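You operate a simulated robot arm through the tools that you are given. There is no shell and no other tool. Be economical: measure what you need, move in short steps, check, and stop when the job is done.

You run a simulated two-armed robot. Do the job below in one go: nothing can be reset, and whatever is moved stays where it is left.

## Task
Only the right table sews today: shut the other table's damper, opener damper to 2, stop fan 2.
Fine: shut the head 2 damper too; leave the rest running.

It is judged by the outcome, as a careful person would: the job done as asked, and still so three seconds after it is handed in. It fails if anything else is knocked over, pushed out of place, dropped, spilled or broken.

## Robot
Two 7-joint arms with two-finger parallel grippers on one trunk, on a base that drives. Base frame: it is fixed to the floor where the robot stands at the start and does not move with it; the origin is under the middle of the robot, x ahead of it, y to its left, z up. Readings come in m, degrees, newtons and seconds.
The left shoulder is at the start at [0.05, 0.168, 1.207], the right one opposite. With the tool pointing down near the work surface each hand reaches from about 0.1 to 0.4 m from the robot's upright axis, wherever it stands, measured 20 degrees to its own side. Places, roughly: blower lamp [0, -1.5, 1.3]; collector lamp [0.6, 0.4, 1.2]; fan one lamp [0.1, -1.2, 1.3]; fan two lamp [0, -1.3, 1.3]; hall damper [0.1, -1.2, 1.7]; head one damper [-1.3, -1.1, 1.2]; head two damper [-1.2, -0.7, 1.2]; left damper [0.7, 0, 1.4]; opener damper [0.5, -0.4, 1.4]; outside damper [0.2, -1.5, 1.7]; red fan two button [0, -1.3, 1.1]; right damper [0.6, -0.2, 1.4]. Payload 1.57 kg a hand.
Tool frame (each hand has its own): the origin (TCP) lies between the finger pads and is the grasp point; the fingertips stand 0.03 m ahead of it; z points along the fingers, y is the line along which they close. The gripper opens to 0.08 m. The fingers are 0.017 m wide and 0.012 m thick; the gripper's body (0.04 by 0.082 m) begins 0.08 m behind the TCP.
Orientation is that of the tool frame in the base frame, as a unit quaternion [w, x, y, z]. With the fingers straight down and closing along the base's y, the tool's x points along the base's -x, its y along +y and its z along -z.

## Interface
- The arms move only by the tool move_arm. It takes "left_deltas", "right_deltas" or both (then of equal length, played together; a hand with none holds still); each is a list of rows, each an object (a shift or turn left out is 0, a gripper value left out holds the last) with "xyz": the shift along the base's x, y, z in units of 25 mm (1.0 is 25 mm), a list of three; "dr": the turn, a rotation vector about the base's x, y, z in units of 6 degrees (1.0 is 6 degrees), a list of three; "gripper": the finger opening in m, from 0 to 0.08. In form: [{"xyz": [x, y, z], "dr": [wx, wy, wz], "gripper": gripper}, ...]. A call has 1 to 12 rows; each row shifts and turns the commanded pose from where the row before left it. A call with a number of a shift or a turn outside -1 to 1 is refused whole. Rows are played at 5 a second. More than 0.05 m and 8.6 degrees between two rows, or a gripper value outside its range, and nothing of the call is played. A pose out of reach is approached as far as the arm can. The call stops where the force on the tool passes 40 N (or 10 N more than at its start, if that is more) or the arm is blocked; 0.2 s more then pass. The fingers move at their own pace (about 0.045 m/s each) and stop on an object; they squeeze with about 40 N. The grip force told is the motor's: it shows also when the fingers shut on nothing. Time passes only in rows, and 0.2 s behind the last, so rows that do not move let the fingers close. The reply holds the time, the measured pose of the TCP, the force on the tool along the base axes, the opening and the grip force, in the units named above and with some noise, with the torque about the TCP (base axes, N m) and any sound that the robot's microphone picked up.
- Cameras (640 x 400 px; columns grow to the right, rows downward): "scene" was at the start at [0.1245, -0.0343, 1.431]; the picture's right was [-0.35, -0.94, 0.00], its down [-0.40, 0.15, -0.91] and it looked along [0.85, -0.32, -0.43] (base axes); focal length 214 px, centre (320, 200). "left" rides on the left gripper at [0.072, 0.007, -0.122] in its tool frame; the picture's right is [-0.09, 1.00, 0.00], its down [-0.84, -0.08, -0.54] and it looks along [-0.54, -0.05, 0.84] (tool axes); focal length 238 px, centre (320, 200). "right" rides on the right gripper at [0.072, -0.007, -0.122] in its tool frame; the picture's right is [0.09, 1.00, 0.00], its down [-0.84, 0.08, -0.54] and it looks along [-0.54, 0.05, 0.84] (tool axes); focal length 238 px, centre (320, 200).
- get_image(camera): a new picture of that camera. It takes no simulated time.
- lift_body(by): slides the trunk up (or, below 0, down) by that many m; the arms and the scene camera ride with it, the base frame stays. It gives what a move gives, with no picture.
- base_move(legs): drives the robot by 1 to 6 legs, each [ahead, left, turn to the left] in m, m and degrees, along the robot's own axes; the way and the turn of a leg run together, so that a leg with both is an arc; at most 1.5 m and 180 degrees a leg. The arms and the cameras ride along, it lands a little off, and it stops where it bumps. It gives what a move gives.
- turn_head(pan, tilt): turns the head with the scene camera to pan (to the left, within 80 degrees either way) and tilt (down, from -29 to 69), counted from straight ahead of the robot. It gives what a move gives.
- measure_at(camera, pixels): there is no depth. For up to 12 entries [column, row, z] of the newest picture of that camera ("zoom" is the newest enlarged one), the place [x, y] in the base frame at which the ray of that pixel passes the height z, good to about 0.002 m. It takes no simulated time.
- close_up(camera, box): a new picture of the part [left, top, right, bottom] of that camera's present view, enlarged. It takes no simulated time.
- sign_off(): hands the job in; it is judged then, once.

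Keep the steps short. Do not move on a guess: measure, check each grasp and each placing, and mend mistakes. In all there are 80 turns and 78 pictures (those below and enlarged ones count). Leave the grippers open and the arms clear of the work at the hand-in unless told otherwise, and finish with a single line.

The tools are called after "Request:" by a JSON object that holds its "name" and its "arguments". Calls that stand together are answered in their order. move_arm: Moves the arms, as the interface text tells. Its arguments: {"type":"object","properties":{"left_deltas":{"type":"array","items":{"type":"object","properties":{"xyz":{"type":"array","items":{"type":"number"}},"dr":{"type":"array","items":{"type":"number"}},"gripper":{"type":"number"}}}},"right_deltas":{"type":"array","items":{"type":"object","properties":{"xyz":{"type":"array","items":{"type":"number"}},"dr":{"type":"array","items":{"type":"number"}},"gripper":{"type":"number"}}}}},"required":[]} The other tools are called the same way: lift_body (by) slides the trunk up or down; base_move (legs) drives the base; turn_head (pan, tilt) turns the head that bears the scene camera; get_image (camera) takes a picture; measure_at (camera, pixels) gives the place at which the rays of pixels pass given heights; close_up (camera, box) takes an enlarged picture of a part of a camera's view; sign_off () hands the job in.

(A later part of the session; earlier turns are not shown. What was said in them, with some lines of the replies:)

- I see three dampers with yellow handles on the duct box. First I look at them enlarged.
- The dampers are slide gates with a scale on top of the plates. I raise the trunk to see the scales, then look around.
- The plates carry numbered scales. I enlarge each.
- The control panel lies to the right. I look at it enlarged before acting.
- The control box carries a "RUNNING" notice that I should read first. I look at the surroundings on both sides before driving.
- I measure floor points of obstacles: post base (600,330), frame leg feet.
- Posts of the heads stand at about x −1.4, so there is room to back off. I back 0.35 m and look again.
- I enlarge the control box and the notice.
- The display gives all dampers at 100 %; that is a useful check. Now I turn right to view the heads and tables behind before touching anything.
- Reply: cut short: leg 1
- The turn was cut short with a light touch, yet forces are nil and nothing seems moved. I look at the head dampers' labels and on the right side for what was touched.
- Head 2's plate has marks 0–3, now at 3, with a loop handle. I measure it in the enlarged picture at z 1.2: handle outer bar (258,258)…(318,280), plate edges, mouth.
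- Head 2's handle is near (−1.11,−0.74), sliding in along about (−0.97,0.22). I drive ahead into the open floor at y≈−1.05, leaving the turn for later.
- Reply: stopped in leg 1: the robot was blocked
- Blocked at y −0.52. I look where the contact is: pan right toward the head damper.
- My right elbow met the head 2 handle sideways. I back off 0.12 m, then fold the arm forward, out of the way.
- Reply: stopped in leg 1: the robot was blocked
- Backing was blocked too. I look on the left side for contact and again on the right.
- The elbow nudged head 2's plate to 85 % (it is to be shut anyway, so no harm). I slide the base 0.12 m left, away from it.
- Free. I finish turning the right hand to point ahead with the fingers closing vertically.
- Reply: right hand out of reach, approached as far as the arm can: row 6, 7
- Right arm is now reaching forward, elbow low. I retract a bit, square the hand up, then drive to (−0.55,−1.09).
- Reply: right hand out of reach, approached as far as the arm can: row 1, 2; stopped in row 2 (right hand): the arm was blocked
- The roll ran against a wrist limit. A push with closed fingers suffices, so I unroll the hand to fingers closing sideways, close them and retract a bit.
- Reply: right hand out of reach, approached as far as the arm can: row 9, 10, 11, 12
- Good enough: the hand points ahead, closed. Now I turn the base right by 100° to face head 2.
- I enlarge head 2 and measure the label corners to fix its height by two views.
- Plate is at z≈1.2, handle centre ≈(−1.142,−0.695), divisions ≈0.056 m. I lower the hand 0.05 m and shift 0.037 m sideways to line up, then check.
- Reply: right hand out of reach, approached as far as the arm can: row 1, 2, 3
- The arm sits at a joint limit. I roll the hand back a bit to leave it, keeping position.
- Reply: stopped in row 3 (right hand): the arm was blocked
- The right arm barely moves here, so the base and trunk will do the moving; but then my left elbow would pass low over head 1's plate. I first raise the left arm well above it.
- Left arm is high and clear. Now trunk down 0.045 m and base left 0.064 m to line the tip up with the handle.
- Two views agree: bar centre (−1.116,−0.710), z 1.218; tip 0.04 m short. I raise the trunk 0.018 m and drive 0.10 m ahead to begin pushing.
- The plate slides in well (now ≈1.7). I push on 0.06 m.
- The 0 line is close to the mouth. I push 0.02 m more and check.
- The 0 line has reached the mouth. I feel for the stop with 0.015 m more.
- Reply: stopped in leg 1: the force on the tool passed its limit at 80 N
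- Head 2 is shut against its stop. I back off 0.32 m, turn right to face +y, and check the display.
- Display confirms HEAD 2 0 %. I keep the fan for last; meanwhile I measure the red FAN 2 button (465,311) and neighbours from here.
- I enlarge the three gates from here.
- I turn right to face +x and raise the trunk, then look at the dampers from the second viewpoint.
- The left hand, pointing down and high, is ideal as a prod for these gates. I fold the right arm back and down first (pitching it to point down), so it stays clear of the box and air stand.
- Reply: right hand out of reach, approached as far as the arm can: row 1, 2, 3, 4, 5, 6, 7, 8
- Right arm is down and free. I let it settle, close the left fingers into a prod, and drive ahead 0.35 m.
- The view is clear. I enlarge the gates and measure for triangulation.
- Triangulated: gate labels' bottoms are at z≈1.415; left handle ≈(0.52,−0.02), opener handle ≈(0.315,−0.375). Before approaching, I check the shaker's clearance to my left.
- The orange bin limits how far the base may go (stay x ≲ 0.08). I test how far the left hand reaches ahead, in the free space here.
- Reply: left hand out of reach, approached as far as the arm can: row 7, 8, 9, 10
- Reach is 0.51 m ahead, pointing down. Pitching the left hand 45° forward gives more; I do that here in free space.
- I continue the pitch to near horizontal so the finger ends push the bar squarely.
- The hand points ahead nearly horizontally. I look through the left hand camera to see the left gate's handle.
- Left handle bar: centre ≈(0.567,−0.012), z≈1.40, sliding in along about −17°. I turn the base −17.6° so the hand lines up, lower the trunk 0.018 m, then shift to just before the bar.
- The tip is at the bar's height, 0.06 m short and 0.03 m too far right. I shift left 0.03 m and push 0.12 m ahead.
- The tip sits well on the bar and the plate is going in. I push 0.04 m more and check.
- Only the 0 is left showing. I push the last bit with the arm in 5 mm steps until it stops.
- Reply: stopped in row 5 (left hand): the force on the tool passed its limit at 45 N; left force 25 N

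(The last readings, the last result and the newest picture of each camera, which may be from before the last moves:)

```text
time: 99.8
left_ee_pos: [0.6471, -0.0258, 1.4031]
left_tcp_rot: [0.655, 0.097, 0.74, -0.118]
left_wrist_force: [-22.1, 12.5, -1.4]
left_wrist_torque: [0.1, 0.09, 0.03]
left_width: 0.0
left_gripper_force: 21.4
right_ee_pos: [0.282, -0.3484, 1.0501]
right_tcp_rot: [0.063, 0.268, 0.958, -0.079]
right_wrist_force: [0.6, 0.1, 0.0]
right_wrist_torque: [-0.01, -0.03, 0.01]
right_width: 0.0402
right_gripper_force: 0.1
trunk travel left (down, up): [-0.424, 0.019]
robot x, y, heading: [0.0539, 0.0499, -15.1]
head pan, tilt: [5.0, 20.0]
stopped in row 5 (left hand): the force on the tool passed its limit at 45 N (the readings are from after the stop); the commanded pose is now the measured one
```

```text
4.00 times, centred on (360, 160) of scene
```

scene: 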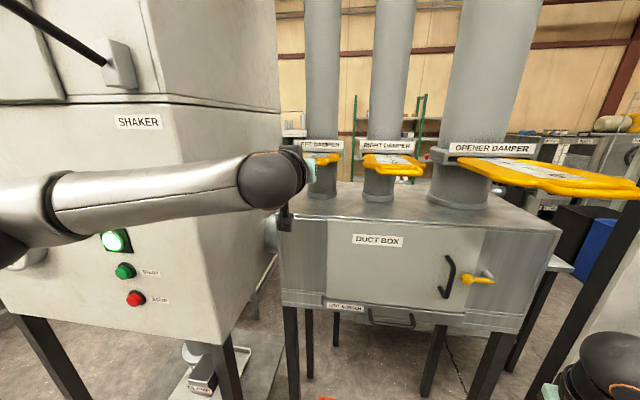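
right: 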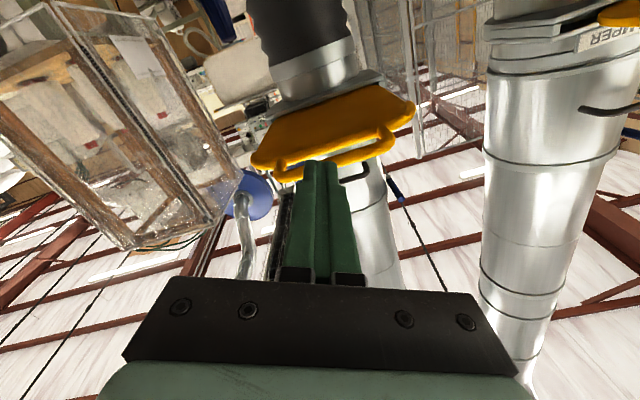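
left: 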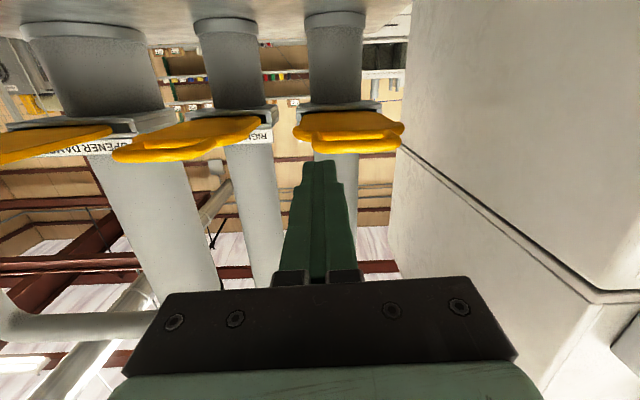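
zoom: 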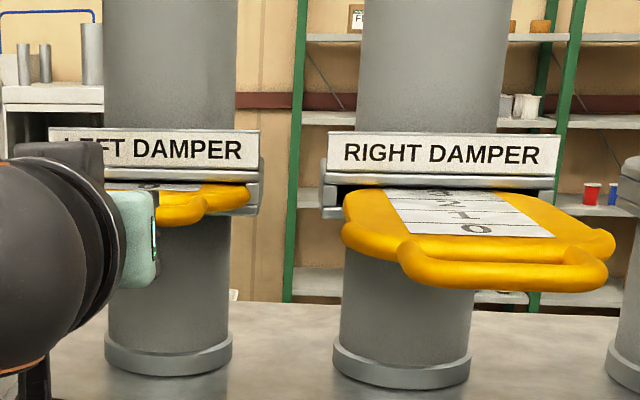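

Left gate is against its stop. I back off 0.3 m and move right so the left hand faces the opener handle, then look.

Request:
{"name": "base_move", "arguments": {"legs": [[-0.3, 0, 0], [0, -0.427, 0]]}}

Request:
{"name": "turn_head", "arguments": {"pan": -10, "tilt": 15}}

Request:
{"name": "get_image", "arguments": {"camera": "left"}}

Request:
{"name": "get_image", "arguments": {"camera": "scene"}}

```text
time: 105.7
left_ee_pos: [0.2545, -0.3643, 1.3981]
left_tcp_rot: [0.654, 0.099, 0.741, -0.119]
left_wrist_force: [0.2, -0.3, -0.3]
left_wrist_torque: [-0.01, -0.01, 0.0]
left_width: 0.0001
left_gripper_force: 21.4
right_ee_pos: [-0.1159, -0.682, 1.0489]
right_tcp_rot: [0.061, 0.271, 0.957, -0.079]
right_wrist_force: [0.1, -0.6, -0.1]
right_wrist_torque: [0.02, -0.03, 0.0]
right_width: 0.0399
right_gripper_force: 0.1
trunk travel left (down, up): [-0.424, 0.019]
robot x, y, heading: [-0.3484, -0.2777, -15.3]
head pan, tilt: [5.0, 20.0]
```

```text
time: 106.5
left_ee_pos: [0.2541, -0.3653, 1.3988]
left_tcp_rot: [0.654, 0.099, 0.741, -0.118]
left_wrist_force: [1.2, 0.3, -0.5]
left_wrist_torque: [0.02, 0.01, 0.0]
left_width: 0.0
left_gripper_force: 21.2
right_ee_pos: [-0.1157, -0.6826, 1.0492]
right_tcp_rot: [0.061, 0.27, 0.957, -0.081]
right_wrist_force: [0.0, 0.8, 0.0]
right_wrist_torque: [-0.05, 0.0, -0.02]
right_width: 0.04
right_gripper_force: 0.1
trunk travel left (down, up): [-0.424, 0.019]
robot x, y, heading: [-0.3476, -0.282, -15.4]
head pan, tilt: [-10.0, 15.0]
```

```text
23 pictures are left
```

left: 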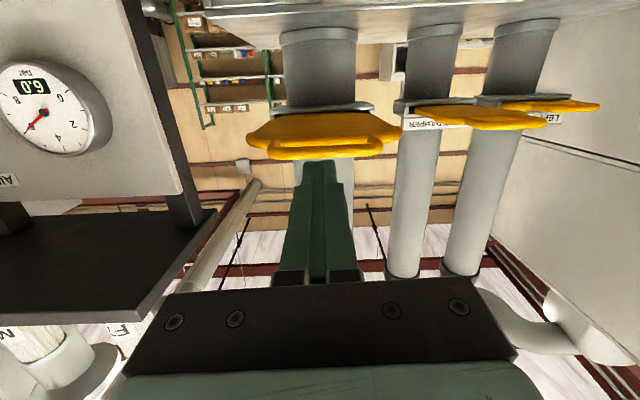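

```text
22 pictures are left
```

scene: 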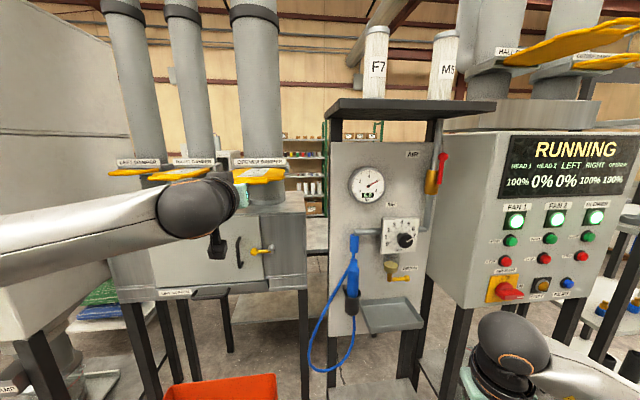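

LEFT reads 0 % and from here I can see the display while pushing. The tip is aligned with the opener bar (centre col 325). I drive ahead 0.07 m and check.

Request:
{"name": "base_move", "arguments": {"legs": [[0.07, 0, 0]]}}

Request:
{"name": "close_up", "arguments": {"camera": "scene", "box": [470, 110, 640, 216]}}

Request:
{"name": "close_up", "arguments": {"camera": "left", "box": [220, 80, 420, 205]}}

```text
time: 107.5
left_ee_pos: [0.3204, -0.3828, 1.3984]
left_tcp_rot: [0.654, 0.099, 0.741, -0.119]
left_wrist_force: [0.1, 0.4, -0.4]
left_wrist_torque: [0.04, -0.01, -0.02]
left_width: 0.0
left_gripper_force: 21.3
right_ee_pos: [-0.0481, -0.7002, 1.0487]
right_tcp_rot: [0.061, 0.271, 0.957, -0.079]
right_wrist_force: [0.1, -0.2, -0.2]
right_wrist_torque: [-0.02, 0.03, -0.02]
right_width: 0.04
right_gripper_force: 0.0
trunk travel left (down, up): [-0.424, 0.019]
robot x, y, heading: [-0.2794, -0.2999, -15.2]
head pan, tilt: [-10.0, 15.0]
```

```text
3.76 times, centred on (555, 163) of scene
```

zoom: 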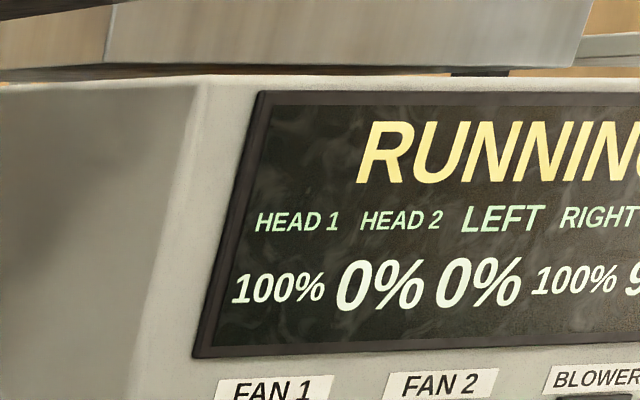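

```text
3.20 times, centred on (320, 142) of left
```

zoom: 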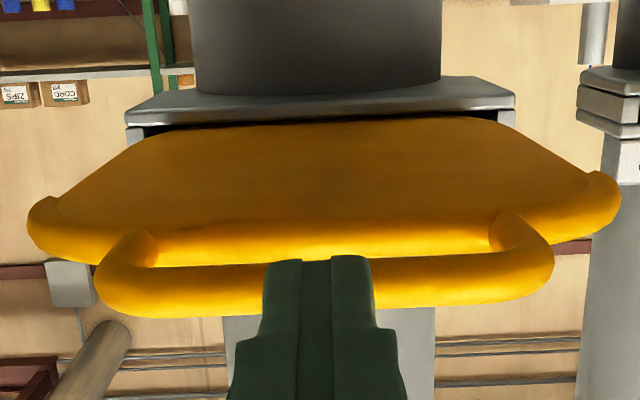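

The opener now shows 9x %: contact made. I pan the head to see the whole display and push 0.025 m with the arm.

Request:
{"name": "turn_head", "arguments": {"pan": -22, "tilt": 15}}

Request:
{"name": "move_arm", "arguments": {"left_deltas": [{"xyz": [0.25, -0.07, 0]}, {"xyz": [0.25, -0.07, 0]}, {"xyz": [0.25, -0.07, 0]}, {"xyz": [0.25, -0.07, 0]}, {"xyz": [0, 0, 0]}]}}

Request:
{"name": "get_image", "arguments": {"camera": "scene"}}

```text
time: 108.2
left_ee_pos: [0.3203, -0.3832, 1.3995]
left_tcp_rot: [0.654, 0.099, 0.741, -0.119]
left_wrist_force: [0.0, -0.2, 0.3]
left_wrist_torque: [-0.01, 0.02, 0.01]
left_width: 0.0001
left_gripper_force: 21.2
right_ee_pos: [-0.0488, -0.6997, 1.0491]
right_tcp_rot: [0.061, 0.271, 0.957, -0.079]
right_wrist_force: [0.1, 0.8, -0.6]
right_wrist_torque: [-0.01, -0.01, 0.01]
right_width: 0.04
right_gripper_force: 0.1
trunk travel left (down, up): [-0.424, 0.019]
robot x, y, heading: [-0.2829, -0.3008, -15.2]
head pan, tilt: [-22.0, 15.0]
```

```text
time: 109.4
left_ee_pos: [0.3454, -0.3904, 1.4011]
left_tcp_rot: [0.654, 0.1, 0.74, -0.12]
left_wrist_force: [-1.3, 0.3, -1.5]
left_wrist_torque: [-0.02, 0.0, 0.02]
left_width: 0.0
left_gripper_force: 21.4
right_ee_pos: [-0.0495, -0.6998, 1.0484]
right_tcp_rot: [0.06, 0.27, 0.958, -0.079]
right_wrist_force: [-0.3, 0.3, 0.5]
right_wrist_torque: [0.0, -0.01, 0.03]
right_width: 0.0399
right_gripper_force: 0.1
trunk travel left (down, up): [-0.424, 0.019]
robot x, y, heading: [-0.2774, -0.2978, -15.5]
head pan, tilt: [-22.0, 15.0]
```

```text
19 pictures are left
```

scene: 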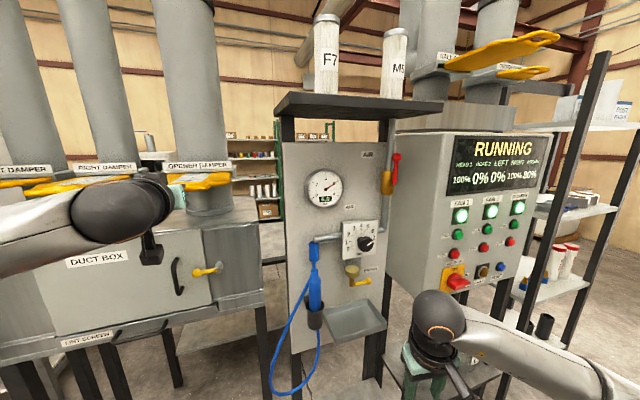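

Opener shows about 80 %. I push 0.016 m more, then read the display and the scale enlarged.

Request:
{"name": "move_arm", "arguments": {"left_deltas": [{"xyz": [0.2, -0.055, 0]}, {"xyz": [0.2, -0.055, 0]}, {"xyz": [0.2, -0.055, 0]}, {"xyz": [0, 0, 0]}]}}

Request:
{"name": "close_up", "arguments": {"camera": "scene", "box": [440, 130, 560, 205]}}

Request:
{"name": "close_up", "arguments": {"camera": "scene", "box": [150, 150, 246, 210]}}

```text
time: 110.4
left_ee_pos: [0.3594, -0.3936, 1.4014]
left_tcp_rot: [0.655, 0.101, 0.74, -0.12]
left_wrist_force: [-2.7, -0.7, 0.8]
left_wrist_torque: [-0.03, -0.01, -0.09]
left_width: 0.0004
left_gripper_force: 21.4
right_ee_pos: [-0.049, -0.7005, 1.0498]
right_tcp_rot: [0.062, 0.271, 0.957, -0.079]
right_wrist_force: [0.0, -0.7, 0.2]
right_wrist_torque: [0.02, 0.0, 0.0]
right_width: 0.0399
right_gripper_force: 0.1
trunk travel left (down, up): [-0.424, 0.019]
robot x, y, heading: [-0.2776, -0.2957, -15.6]
head pan, tilt: [-22.0, 15.0]
```

```text
5.33 times, centred on (500, 168) of scene
```

zoom: 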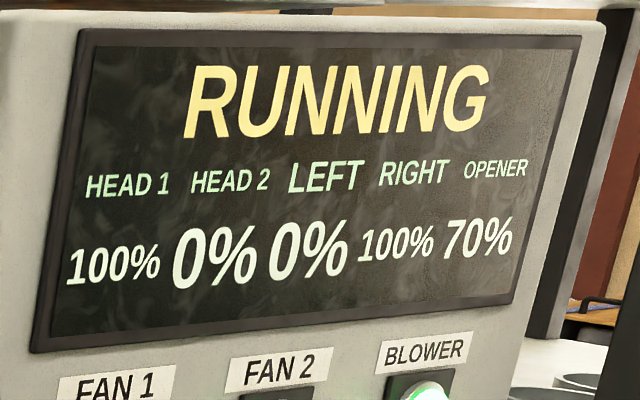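

```text
6.67 times, centred on (198, 180) of scene
```

zoom: 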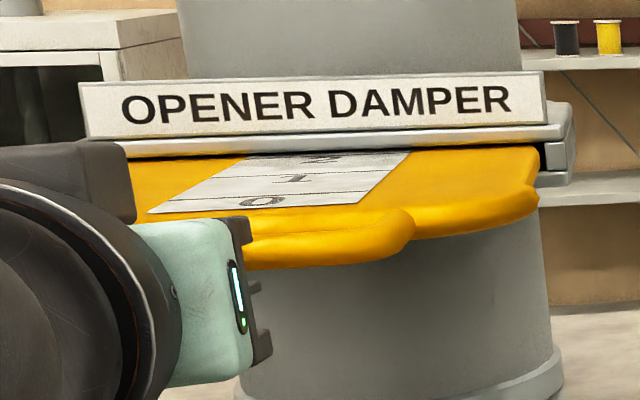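

Opener is at 70 % with the 2 near the mouth; 10 % was 14 mm, so 2 (≈67 %) needs about 4–5 mm more.

Request:
{"name": "move_arm", "arguments": {"left_deltas": [{"xyz": [0.1, -0.027, 0]}, {"xyz": [0.09, -0.024, 0]}, {"xyz": [0, 0, 0]}]}}

Request:
{"name": "close_up", "arguments": {"camera": "scene", "box": [440, 130, 560, 205]}}

```text
time: 111.2
left_ee_pos: [0.3649, -0.3962, 1.4004]
left_tcp_rot: [0.654, 0.101, 0.74, -0.12]
left_wrist_force: [-5.0, -1.6, 0.6]
left_wrist_torque: [0.02, 0.0, -0.1]
left_width: 0.0
left_gripper_force: 21.5
right_ee_pos: [-0.0495, -0.7008, 1.0491]
right_tcp_rot: [0.061, 0.27, 0.958, -0.079]
right_wrist_force: [-0.9, -0.7, 0.2]
right_wrist_torque: [0.0, 0.01, 0.01]
right_width: 0.0397
right_gripper_force: 0.1
trunk travel left (down, up): [-0.424, 0.019]
robot x, y, heading: [-0.2802, -0.3026, -15.2]
head pan, tilt: [-22.0, 15.0]
```

```text
5.33 times, centred on (500, 168) of scene
```

zoom: 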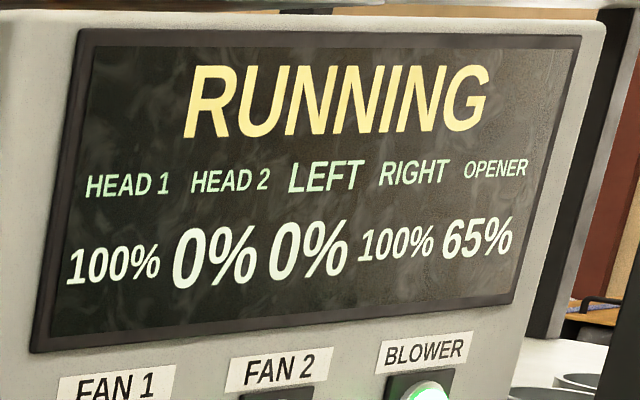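

65 % (shown in 5 % steps, so 2 = 66.7 % shows as 65). I back off and check the scale itself.

Request:
{"name": "base_move", "arguments": {"legs": [[-0.15, 0, 0]]}}

Request:
{"name": "lift_body", "arguments": {"by": 0.018}}

Request:
{"name": "close_up", "arguments": {"camera": "scene", "box": [150, 140, 270, 215]}}

```text
time: 112.6
left_ee_pos: [0.2199, -0.3559, 1.4]
left_tcp_rot: [0.654, 0.099, 0.741, -0.119]
left_wrist_force: [-0.2, 0.3, -0.8]
left_wrist_torque: [0.0, 0.0, 0.0]
left_width: 0.0
left_gripper_force: 21.4
right_ee_pos: [-0.1938, -0.6607, 1.0496]
right_tcp_rot: [0.062, 0.271, 0.957, -0.08]
right_wrist_force: [-0.8, -0.1, -0.6]
right_wrist_torque: [-0.03, 0.0, -0.01]
right_width: 0.0401
right_gripper_force: 0.1
trunk travel left (down, up): [-0.424, 0.019]
robot x, y, heading: [-0.4256, -0.2595, -15.4]
head pan, tilt: [-22.0, 15.0]
```

```text
time: 113.2
left_ee_pos: [0.2224, -0.3549, 1.4181]
left_tcp_rot: [0.653, 0.099, 0.741, -0.119]
left_wrist_force: [-0.3, 0.6, 0.6]
left_wrist_torque: [0.02, -0.02, -0.03]
left_width: 0.0
left_gripper_force: 20.7
right_ee_pos: [-0.1926, -0.6613, 1.0673]
right_tcp_rot: [0.061, 0.27, 0.958, -0.079]
right_wrist_force: [-0.2, 0.1, 0.3]
right_wrist_torque: [0.0, -0.02, -0.04]
right_width: 0.0401
right_gripper_force: 0.1
trunk travel left (down, up): [-0.442, 0.001]
robot x, y, heading: [-0.4238, -0.262, -15.6]
head pan, tilt: [-22.0, 15.0]
```

```text
5.33 times, centred on (210, 178) of scene
```

zoom: 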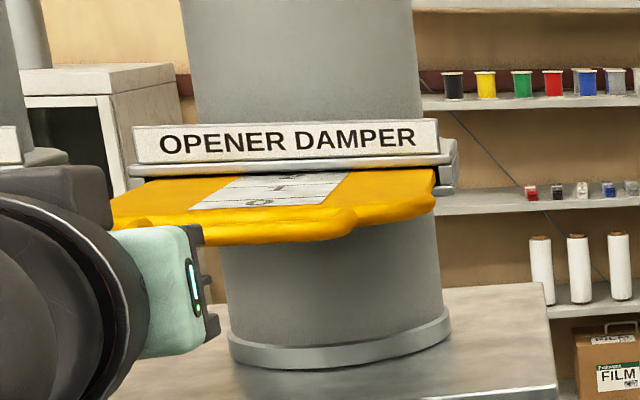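

Opener stands at 2. Now the fan: I enlarge the panel from here to triangulate the red FAN 2 stop button.

Request:
{"name": "turn_head", "arguments": {"pan": -35, "tilt": 15}}

Request:
{"name": "close_up", "arguments": {"camera": "scene", "box": [310, 120, 470, 300]}}

```text
time: 114.0
left_ee_pos: [0.2213, -0.356, 1.4182]
left_tcp_rot: [0.654, 0.099, 0.741, -0.118]
left_wrist_force: [-0.6, 0.3, 0.0]
left_wrist_torque: [-0.02, 0.0, -0.05]
left_width: 0.0
left_gripper_force: 21.4
right_ee_pos: [-0.1933, -0.6605, 1.0674]
right_tcp_rot: [0.062, 0.27, 0.958, -0.079]
right_wrist_force: [-0.2, -0.5, 0.6]
right_wrist_torque: [0.04, 0.01, 0.02]
right_width: 0.0402
right_gripper_force: 0.1
trunk travel left (down, up): [-0.442, 0.001]
robot x, y, heading: [-0.4257, -0.2609, -15.4]
head pan, tilt: [-35.0, 15.0]
```

```text
2.22 times, centred on (390, 210) of scene
```

zoom: 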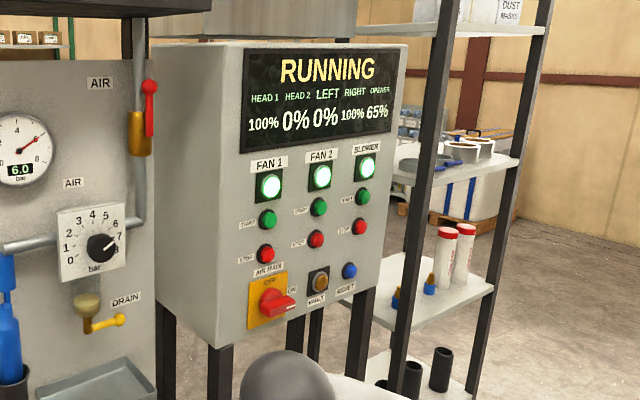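

Request:
{"name": "measure_at", "arguments": {"camera": "zoom", "pixels": [[316, 239, 1.08], [316, 239, 1.1], [316, 239, 1.12], [316, 239, 1.14], [266, 254, 1.1], [266, 254, 1.12], [360, 227, 1.1], [360, 227, 1.12]]}}

```text
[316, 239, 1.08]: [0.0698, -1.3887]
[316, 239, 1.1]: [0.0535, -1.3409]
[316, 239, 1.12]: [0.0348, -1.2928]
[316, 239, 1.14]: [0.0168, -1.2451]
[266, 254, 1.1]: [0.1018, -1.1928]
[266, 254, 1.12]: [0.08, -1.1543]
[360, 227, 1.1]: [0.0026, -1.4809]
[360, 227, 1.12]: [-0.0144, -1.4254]
```

Button ≈(0.046,−1.320,1.108); panel normal matches my heading. I drive back and right in two legs, staying clear of the air stand.

Request:
{"name": "base_move", "arguments": {"legs": [[-0.139, -0.338, 0], [0.1, -0.633, 0]]}}

Request:
{"name": "lift_body", "arguments": {"by": -0.305}}

Request:
{"name": "turn_head", "arguments": {"pan": 0, "tilt": 5}}

Request:
{"name": "get_image", "arguments": {"camera": "scene"}}

Request:
{"name": "get_image", "arguments": {"camera": "left"}}

```text
time: 123.2
left_ee_pos: [-0.0648, -1.276, 1.4171]
left_tcp_rot: [0.655, 0.089, 0.742, -0.11]
left_wrist_force: [-0.2, 0.8, -0.4]
left_wrist_torque: [-0.01, -0.01, 0.02]
left_width: 0.0
left_gripper_force: 21.3
right_ee_pos: [-0.4711, -1.5934, 1.0672]
right_tcp_rot: [0.062, 0.259, 0.961, -0.078]
right_wrist_force: [-0.1, 0.1, 1.1]
right_wrist_torque: [0.0, -0.03, 0.01]
right_width: 0.0399
right_gripper_force: 0.0
trunk travel left (down, up): [-0.442, 0.001]
robot x, y, heading: [-0.7109, -1.1983, -13.6]
head pan, tilt: [-35.0, 15.0]
```

```text
time: 126.2
left_ee_pos: [-0.0651, -1.2755, 1.1137]
left_tcp_rot: [0.656, 0.089, 0.742, -0.11]
left_wrist_force: [-0.1, -0.4, 0.9]
left_wrist_torque: [0.03, 0.03, -0.02]
left_width: 0.0
left_gripper_force: 21.7
right_ee_pos: [-0.4711, -1.5931, 0.7615]
right_tcp_rot: [0.062, 0.257, 0.961, -0.079]
right_wrist_force: [-0.3, -0.3, 0.9]
right_wrist_torque: [-0.01, -0.01, -0.01]
right_width: 0.0398
right_gripper_force: 0.1
trunk travel left (down, up): [-0.137, 0.306]
robot x, y, heading: [-0.7171, -1.196, -14.2]
head pan, tilt: [-35.0, 15.0]
```

```text
time: 127.3
left_ee_pos: [-0.065, -1.2765, 1.1132]
left_tcp_rot: [0.655, 0.09, 0.742, -0.11]
left_wrist_force: [-0.1, 0.6, -0.1]
left_wrist_torque: [0.01, -0.02, 0.01]
left_width: 0.0001
left_gripper_force: 21.2
right_ee_pos: [-0.4725, -1.5929, 0.7617]
right_tcp_rot: [0.063, 0.258, 0.961, -0.079]
right_wrist_force: [0.6, -0.3, -0.6]
right_wrist_torque: [0.02, 0.01, 0.02]
right_width: 0.0402
right_gripper_force: 0.1
trunk travel left (down, up): [-0.137, 0.306]
robot x, y, heading: [-0.7135, -1.1968, -13.8]
head pan, tilt: [0.0, 5.0]
```

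```text
13 pictures are left
```

scene: 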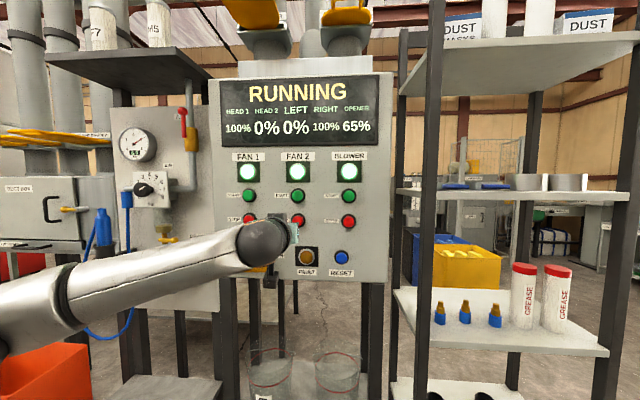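

```text
12 pictures are left
```

left: 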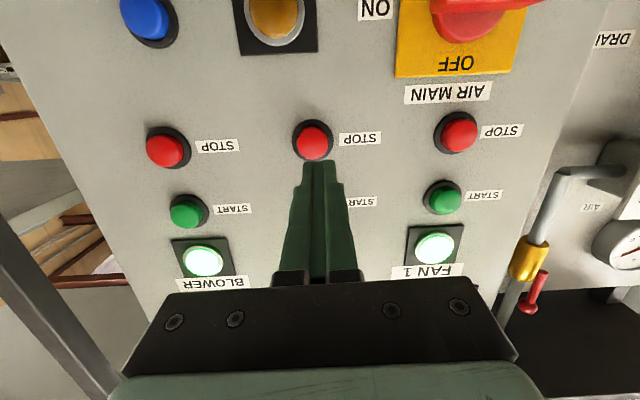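

The tip is on the FAN 2 stop button's line (button (313,141), 0.088 m ahead, 7 mm right). I drive 0.06 m closer and 7 mm right, then check.

Request:
{"name": "base_move", "arguments": {"legs": [[0.06, -0.008, 0]]}}

Request:
{"name": "get_image", "arguments": {"camera": "left"}}

```text
time: 128.2
left_ee_pos: [-0.0071, -1.2989, 1.1136]
left_tcp_rot: [0.655, 0.09, 0.742, -0.111]
left_wrist_force: [0.0, 0.0, 0.7]
left_wrist_torque: [-0.04, -0.01, 0.01]
left_width: 0.0
left_gripper_force: 20.8
right_ee_pos: [-0.4142, -1.614, 0.762]
right_tcp_rot: [0.062, 0.258, 0.961, -0.078]
right_wrist_force: [-0.7, 0.4, 0.1]
right_wrist_torque: [0.01, 0.03, 0.01]
right_width: 0.04
right_gripper_force: 0.0
trunk travel left (down, up): [-0.137, 0.306]
robot x, y, heading: [-0.6591, -1.2174, -13.7]
head pan, tilt: [0.0, 5.0]
```

```text
11 pictures are left
```

left: 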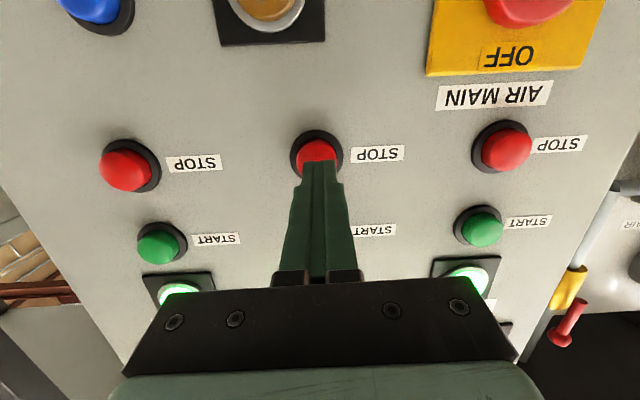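

Centred on the button. I push with the arm in 5 mm steps.

Request:
{"name": "move_arm", "arguments": {"left_deltas": [{"xyz": [0.19, -0.058, 0]}, {"xyz": [0.19, -0.058, 0]}, {"xyz": [0.19, -0.058, 0]}, {"xyz": [0.19, -0.058, 0]}, {"xyz": [0.19, -0.058, 0]}, {"xyz": [0.19, -0.058, 0]}]}}

Request:
{"name": "get_image", "arguments": {"camera": "scene"}}

```text
time: 129.7
left_ee_pos: [0.0135, -1.3057, 1.1133]
left_tcp_rot: [0.655, 0.091, 0.742, -0.112]
left_wrist_force: [-25.8, 13.3, -3.4]
left_wrist_torque: [-0.03, 0.0, 0.09]
left_width: 0.0
left_gripper_force: 21.4
right_ee_pos: [-0.4159, -1.6122, 0.7641]
right_tcp_rot: [0.064, 0.257, 0.961, -0.079]
right_wrist_force: [-0.2, -1.3, 0.0]
right_wrist_torque: [0.0, -0.01, -0.01]
right_width: 0.0397
right_gripper_force: 0.1
trunk travel left (down, up): [-0.137, 0.306]
robot x, y, heading: [-0.6603, -1.2193, -13.7]
head pan, tilt: [0.0, 5.0]
heard: click
stopped in row 6 (left hand): the force on the tool passed its limit at 41 N (the readings are from after the stop); the commanded pose is now the measured one
```

```text
10 pictures are left
```

scene: 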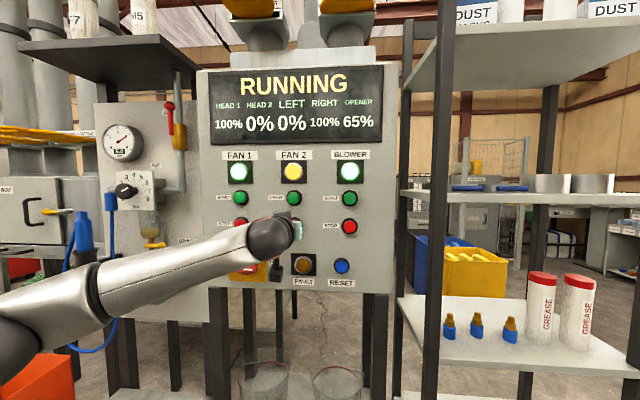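

A click; FAN 2's lamp turned yellow. I withdraw and watch the panel.

Request:
{"name": "base_move", "arguments": {"legs": [[-0.2, 0, 0]]}}

Request:
{"name": "move_arm", "arguments": {"left_deltas": [{"gripper": 0.08}, {}, {}, {}, {}, {}, {}, {}, {}, {}, {}, {}], "right_deltas": [{"gripper": 0.08}, {}, {}, {}, {}, {}, {}, {}, {}, {}, {}, {}]}}

Request:
{"name": "close_up", "arguments": {"camera": "scene", "box": [200, 60, 420, 290]}}

```text
time: 131.3
left_ee_pos: [-0.1772, -1.2583, 1.1097]
left_tcp_rot: [0.653, 0.09, 0.744, -0.11]
left_wrist_force: [0.1, 0.9, 0.2]
left_wrist_torque: [-0.03, -0.01, -0.02]
left_width: 0.0
left_gripper_force: 21.4
right_ee_pos: [-0.6092, -1.5654, 0.7616]
right_tcp_rot: [0.062, 0.256, 0.961, -0.078]
right_wrist_force: [-0.1, 0.3, 0.3]
right_wrist_torque: [-0.01, 0.04, 0.0]
right_width: 0.0402
right_gripper_force: 0.1
trunk travel left (down, up): [-0.137, 0.306]
robot x, y, heading: [-0.8531, -1.1714, -13.6]
head pan, tilt: [0.0, 5.0]
```

```text
time: 133.9
left_ee_pos: [-0.1769, -1.2591, 1.1104]
left_tcp_rot: [0.653, 0.09, 0.744, -0.11]
left_wrist_force: [-0.2, -0.1, 0.2]
left_wrist_torque: [0.02, -0.03, 0.03]
left_width: 0.0799
left_gripper_force: 0.0
right_ee_pos: [-0.6089, -1.5655, 0.7615]
right_tcp_rot: [0.062, 0.257, 0.961, -0.078]
right_wrist_force: [-0.2, -0.3, 0.1]
right_wrist_torque: [0.02, -0.02, -0.02]
right_width: 0.0801
right_gripper_force: 0.0
trunk travel left (down, up): [-0.137, 0.306]
robot x, y, heading: [-0.8537, -1.17, -13.8]
head pan, tilt: [0.0, 5.0]
```

```text
1.74 times, centred on (310, 175) of scene
```

zoom: 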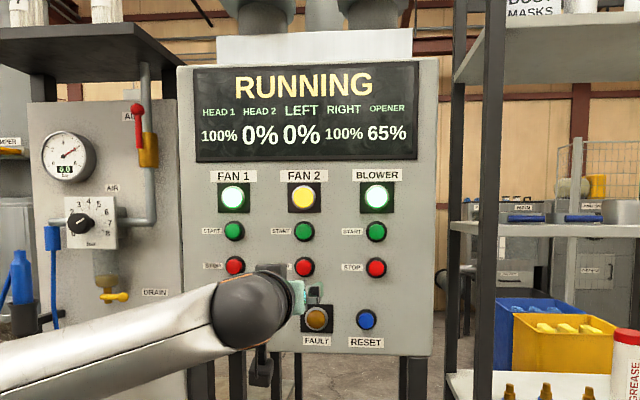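

FAN 2's lamp is still yellow, probably running down. I wait about 5 s and look again.

Request:
{"name": "move_arm", "arguments": {"left_deltas": [{}, {}, {}, {}, {}, {}, {}, {}, {}, {}, {}, {}]}}

Request:
{"name": "move_arm", "arguments": {"left_deltas": [{}, {}, {}, {}, {}, {}, {}, {}, {}, {}, {}, {}]}}

Request:
{"name": "close_up", "arguments": {"camera": "scene", "box": [200, 60, 420, 290]}}

```text
time: 136.5
left_ee_pos: [-0.1766, -1.2582, 1.1102]
left_tcp_rot: [0.653, 0.09, 0.744, -0.109]
left_wrist_force: [-0.2, 0.2, 0.1]
left_wrist_torque: [0.0, -0.02, 0.0]
left_width: 0.0799
left_gripper_force: 0.1
right_ee_pos: [-0.6098, -1.5642, 0.7625]
right_tcp_rot: [0.063, 0.257, 0.961, -0.078]
right_wrist_force: [-0.2, 0.0, -0.1]
right_wrist_torque: [0.02, -0.02, -0.01]
right_width: 0.08
right_gripper_force: 0.0
trunk travel left (down, up): [-0.137, 0.306]
robot x, y, heading: [-0.8512, -1.1723, -13.7]
head pan, tilt: [0.0, 5.0]
```

```text
time: 139.1
left_ee_pos: [-0.177, -1.2583, 1.1111]
left_tcp_rot: [0.653, 0.09, 0.743, -0.11]
left_wrist_force: [-0.9, -0.7, 0.0]
left_wrist_torque: [-0.01, -0.03, -0.02]
left_width: 0.0802
left_gripper_force: 0.1
right_ee_pos: [-0.6068, -1.5647, 0.7626]
right_tcp_rot: [0.062, 0.256, 0.961, -0.079]
right_wrist_force: [-1.1, -0.3, 0.7]
right_wrist_torque: [0.0, 0.01, -0.05]
right_width: 0.0801
right_gripper_force: 0.1
trunk travel left (down, up): [-0.137, 0.306]
robot x, y, heading: [-0.8524, -1.1738, -14.0]
head pan, tilt: [0.0, 5.0]
```

```text
1.74 times, centred on (310, 175) of scene
```

zoom: 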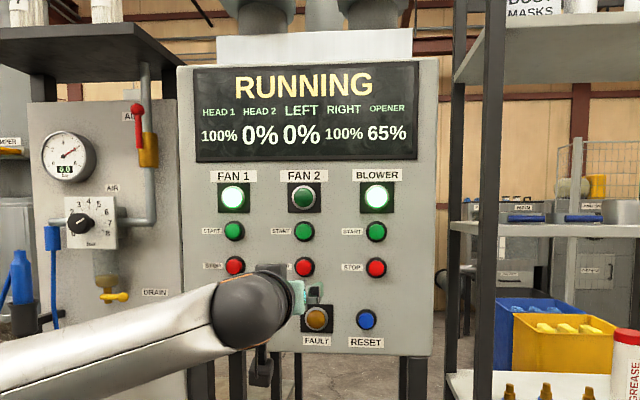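

Fan 2 is off; fan 1 and blower run on, no fault. One last look at the collector and gates for anything disturbed.

Request:
{"name": "turn_head", "arguments": {"pan": 55, "tilt": 10}}

Request:
{"name": "get_image", "arguments": {"camera": "scene"}}

```text
time: 140.4
left_ee_pos: [-0.1768, -1.2583, 1.1108]
left_tcp_rot: [0.653, 0.091, 0.743, -0.111]
left_wrist_force: [0.6, -1.0, 0.2]
left_wrist_torque: [0.05, 0.04, -0.01]
left_width: 0.0801
left_gripper_force: 0.1
right_ee_pos: [-0.608, -1.5655, 0.7627]
right_tcp_rot: [0.063, 0.257, 0.961, -0.078]
right_wrist_force: [-0.9, 0.0, -0.8]
right_wrist_torque: [-0.01, 0.0, -0.01]
right_width: 0.0802
right_gripper_force: 0.1
trunk travel left (down, up): [-0.137, 0.306]
robot x, y, heading: [-0.8508, -1.1723, -13.7]
head pan, tilt: [55.0, 10.0]
```

```text
7 pictures are left
```

scene: 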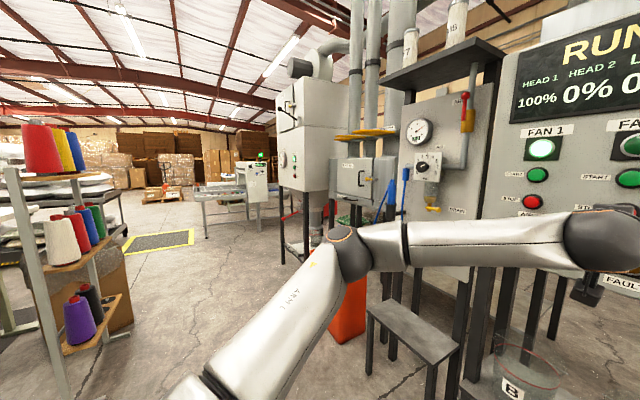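

Request:
{"name": "close_up", "arguments": {"camera": "scene", "box": [265, 115, 425, 215]}}

```text
4.00 times, centred on (345, 165) of scene
```

zoom: 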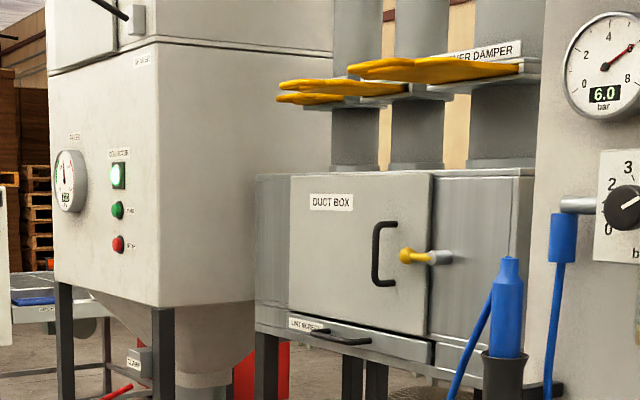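

The collector is still running and nothing is out of place; the arms are clear and the grippers open, so I hand the job in.

Request:
{"name": "sign_off", "arguments": {}}

```text
The job is handed in.
```

The left and head 2 dampers are shut (both read 0 %), the opener damper is at 2 (display reads 65 %), fan 2 is stopped, and head 1, the right damper, fan 1, the blower and the collector are still running.
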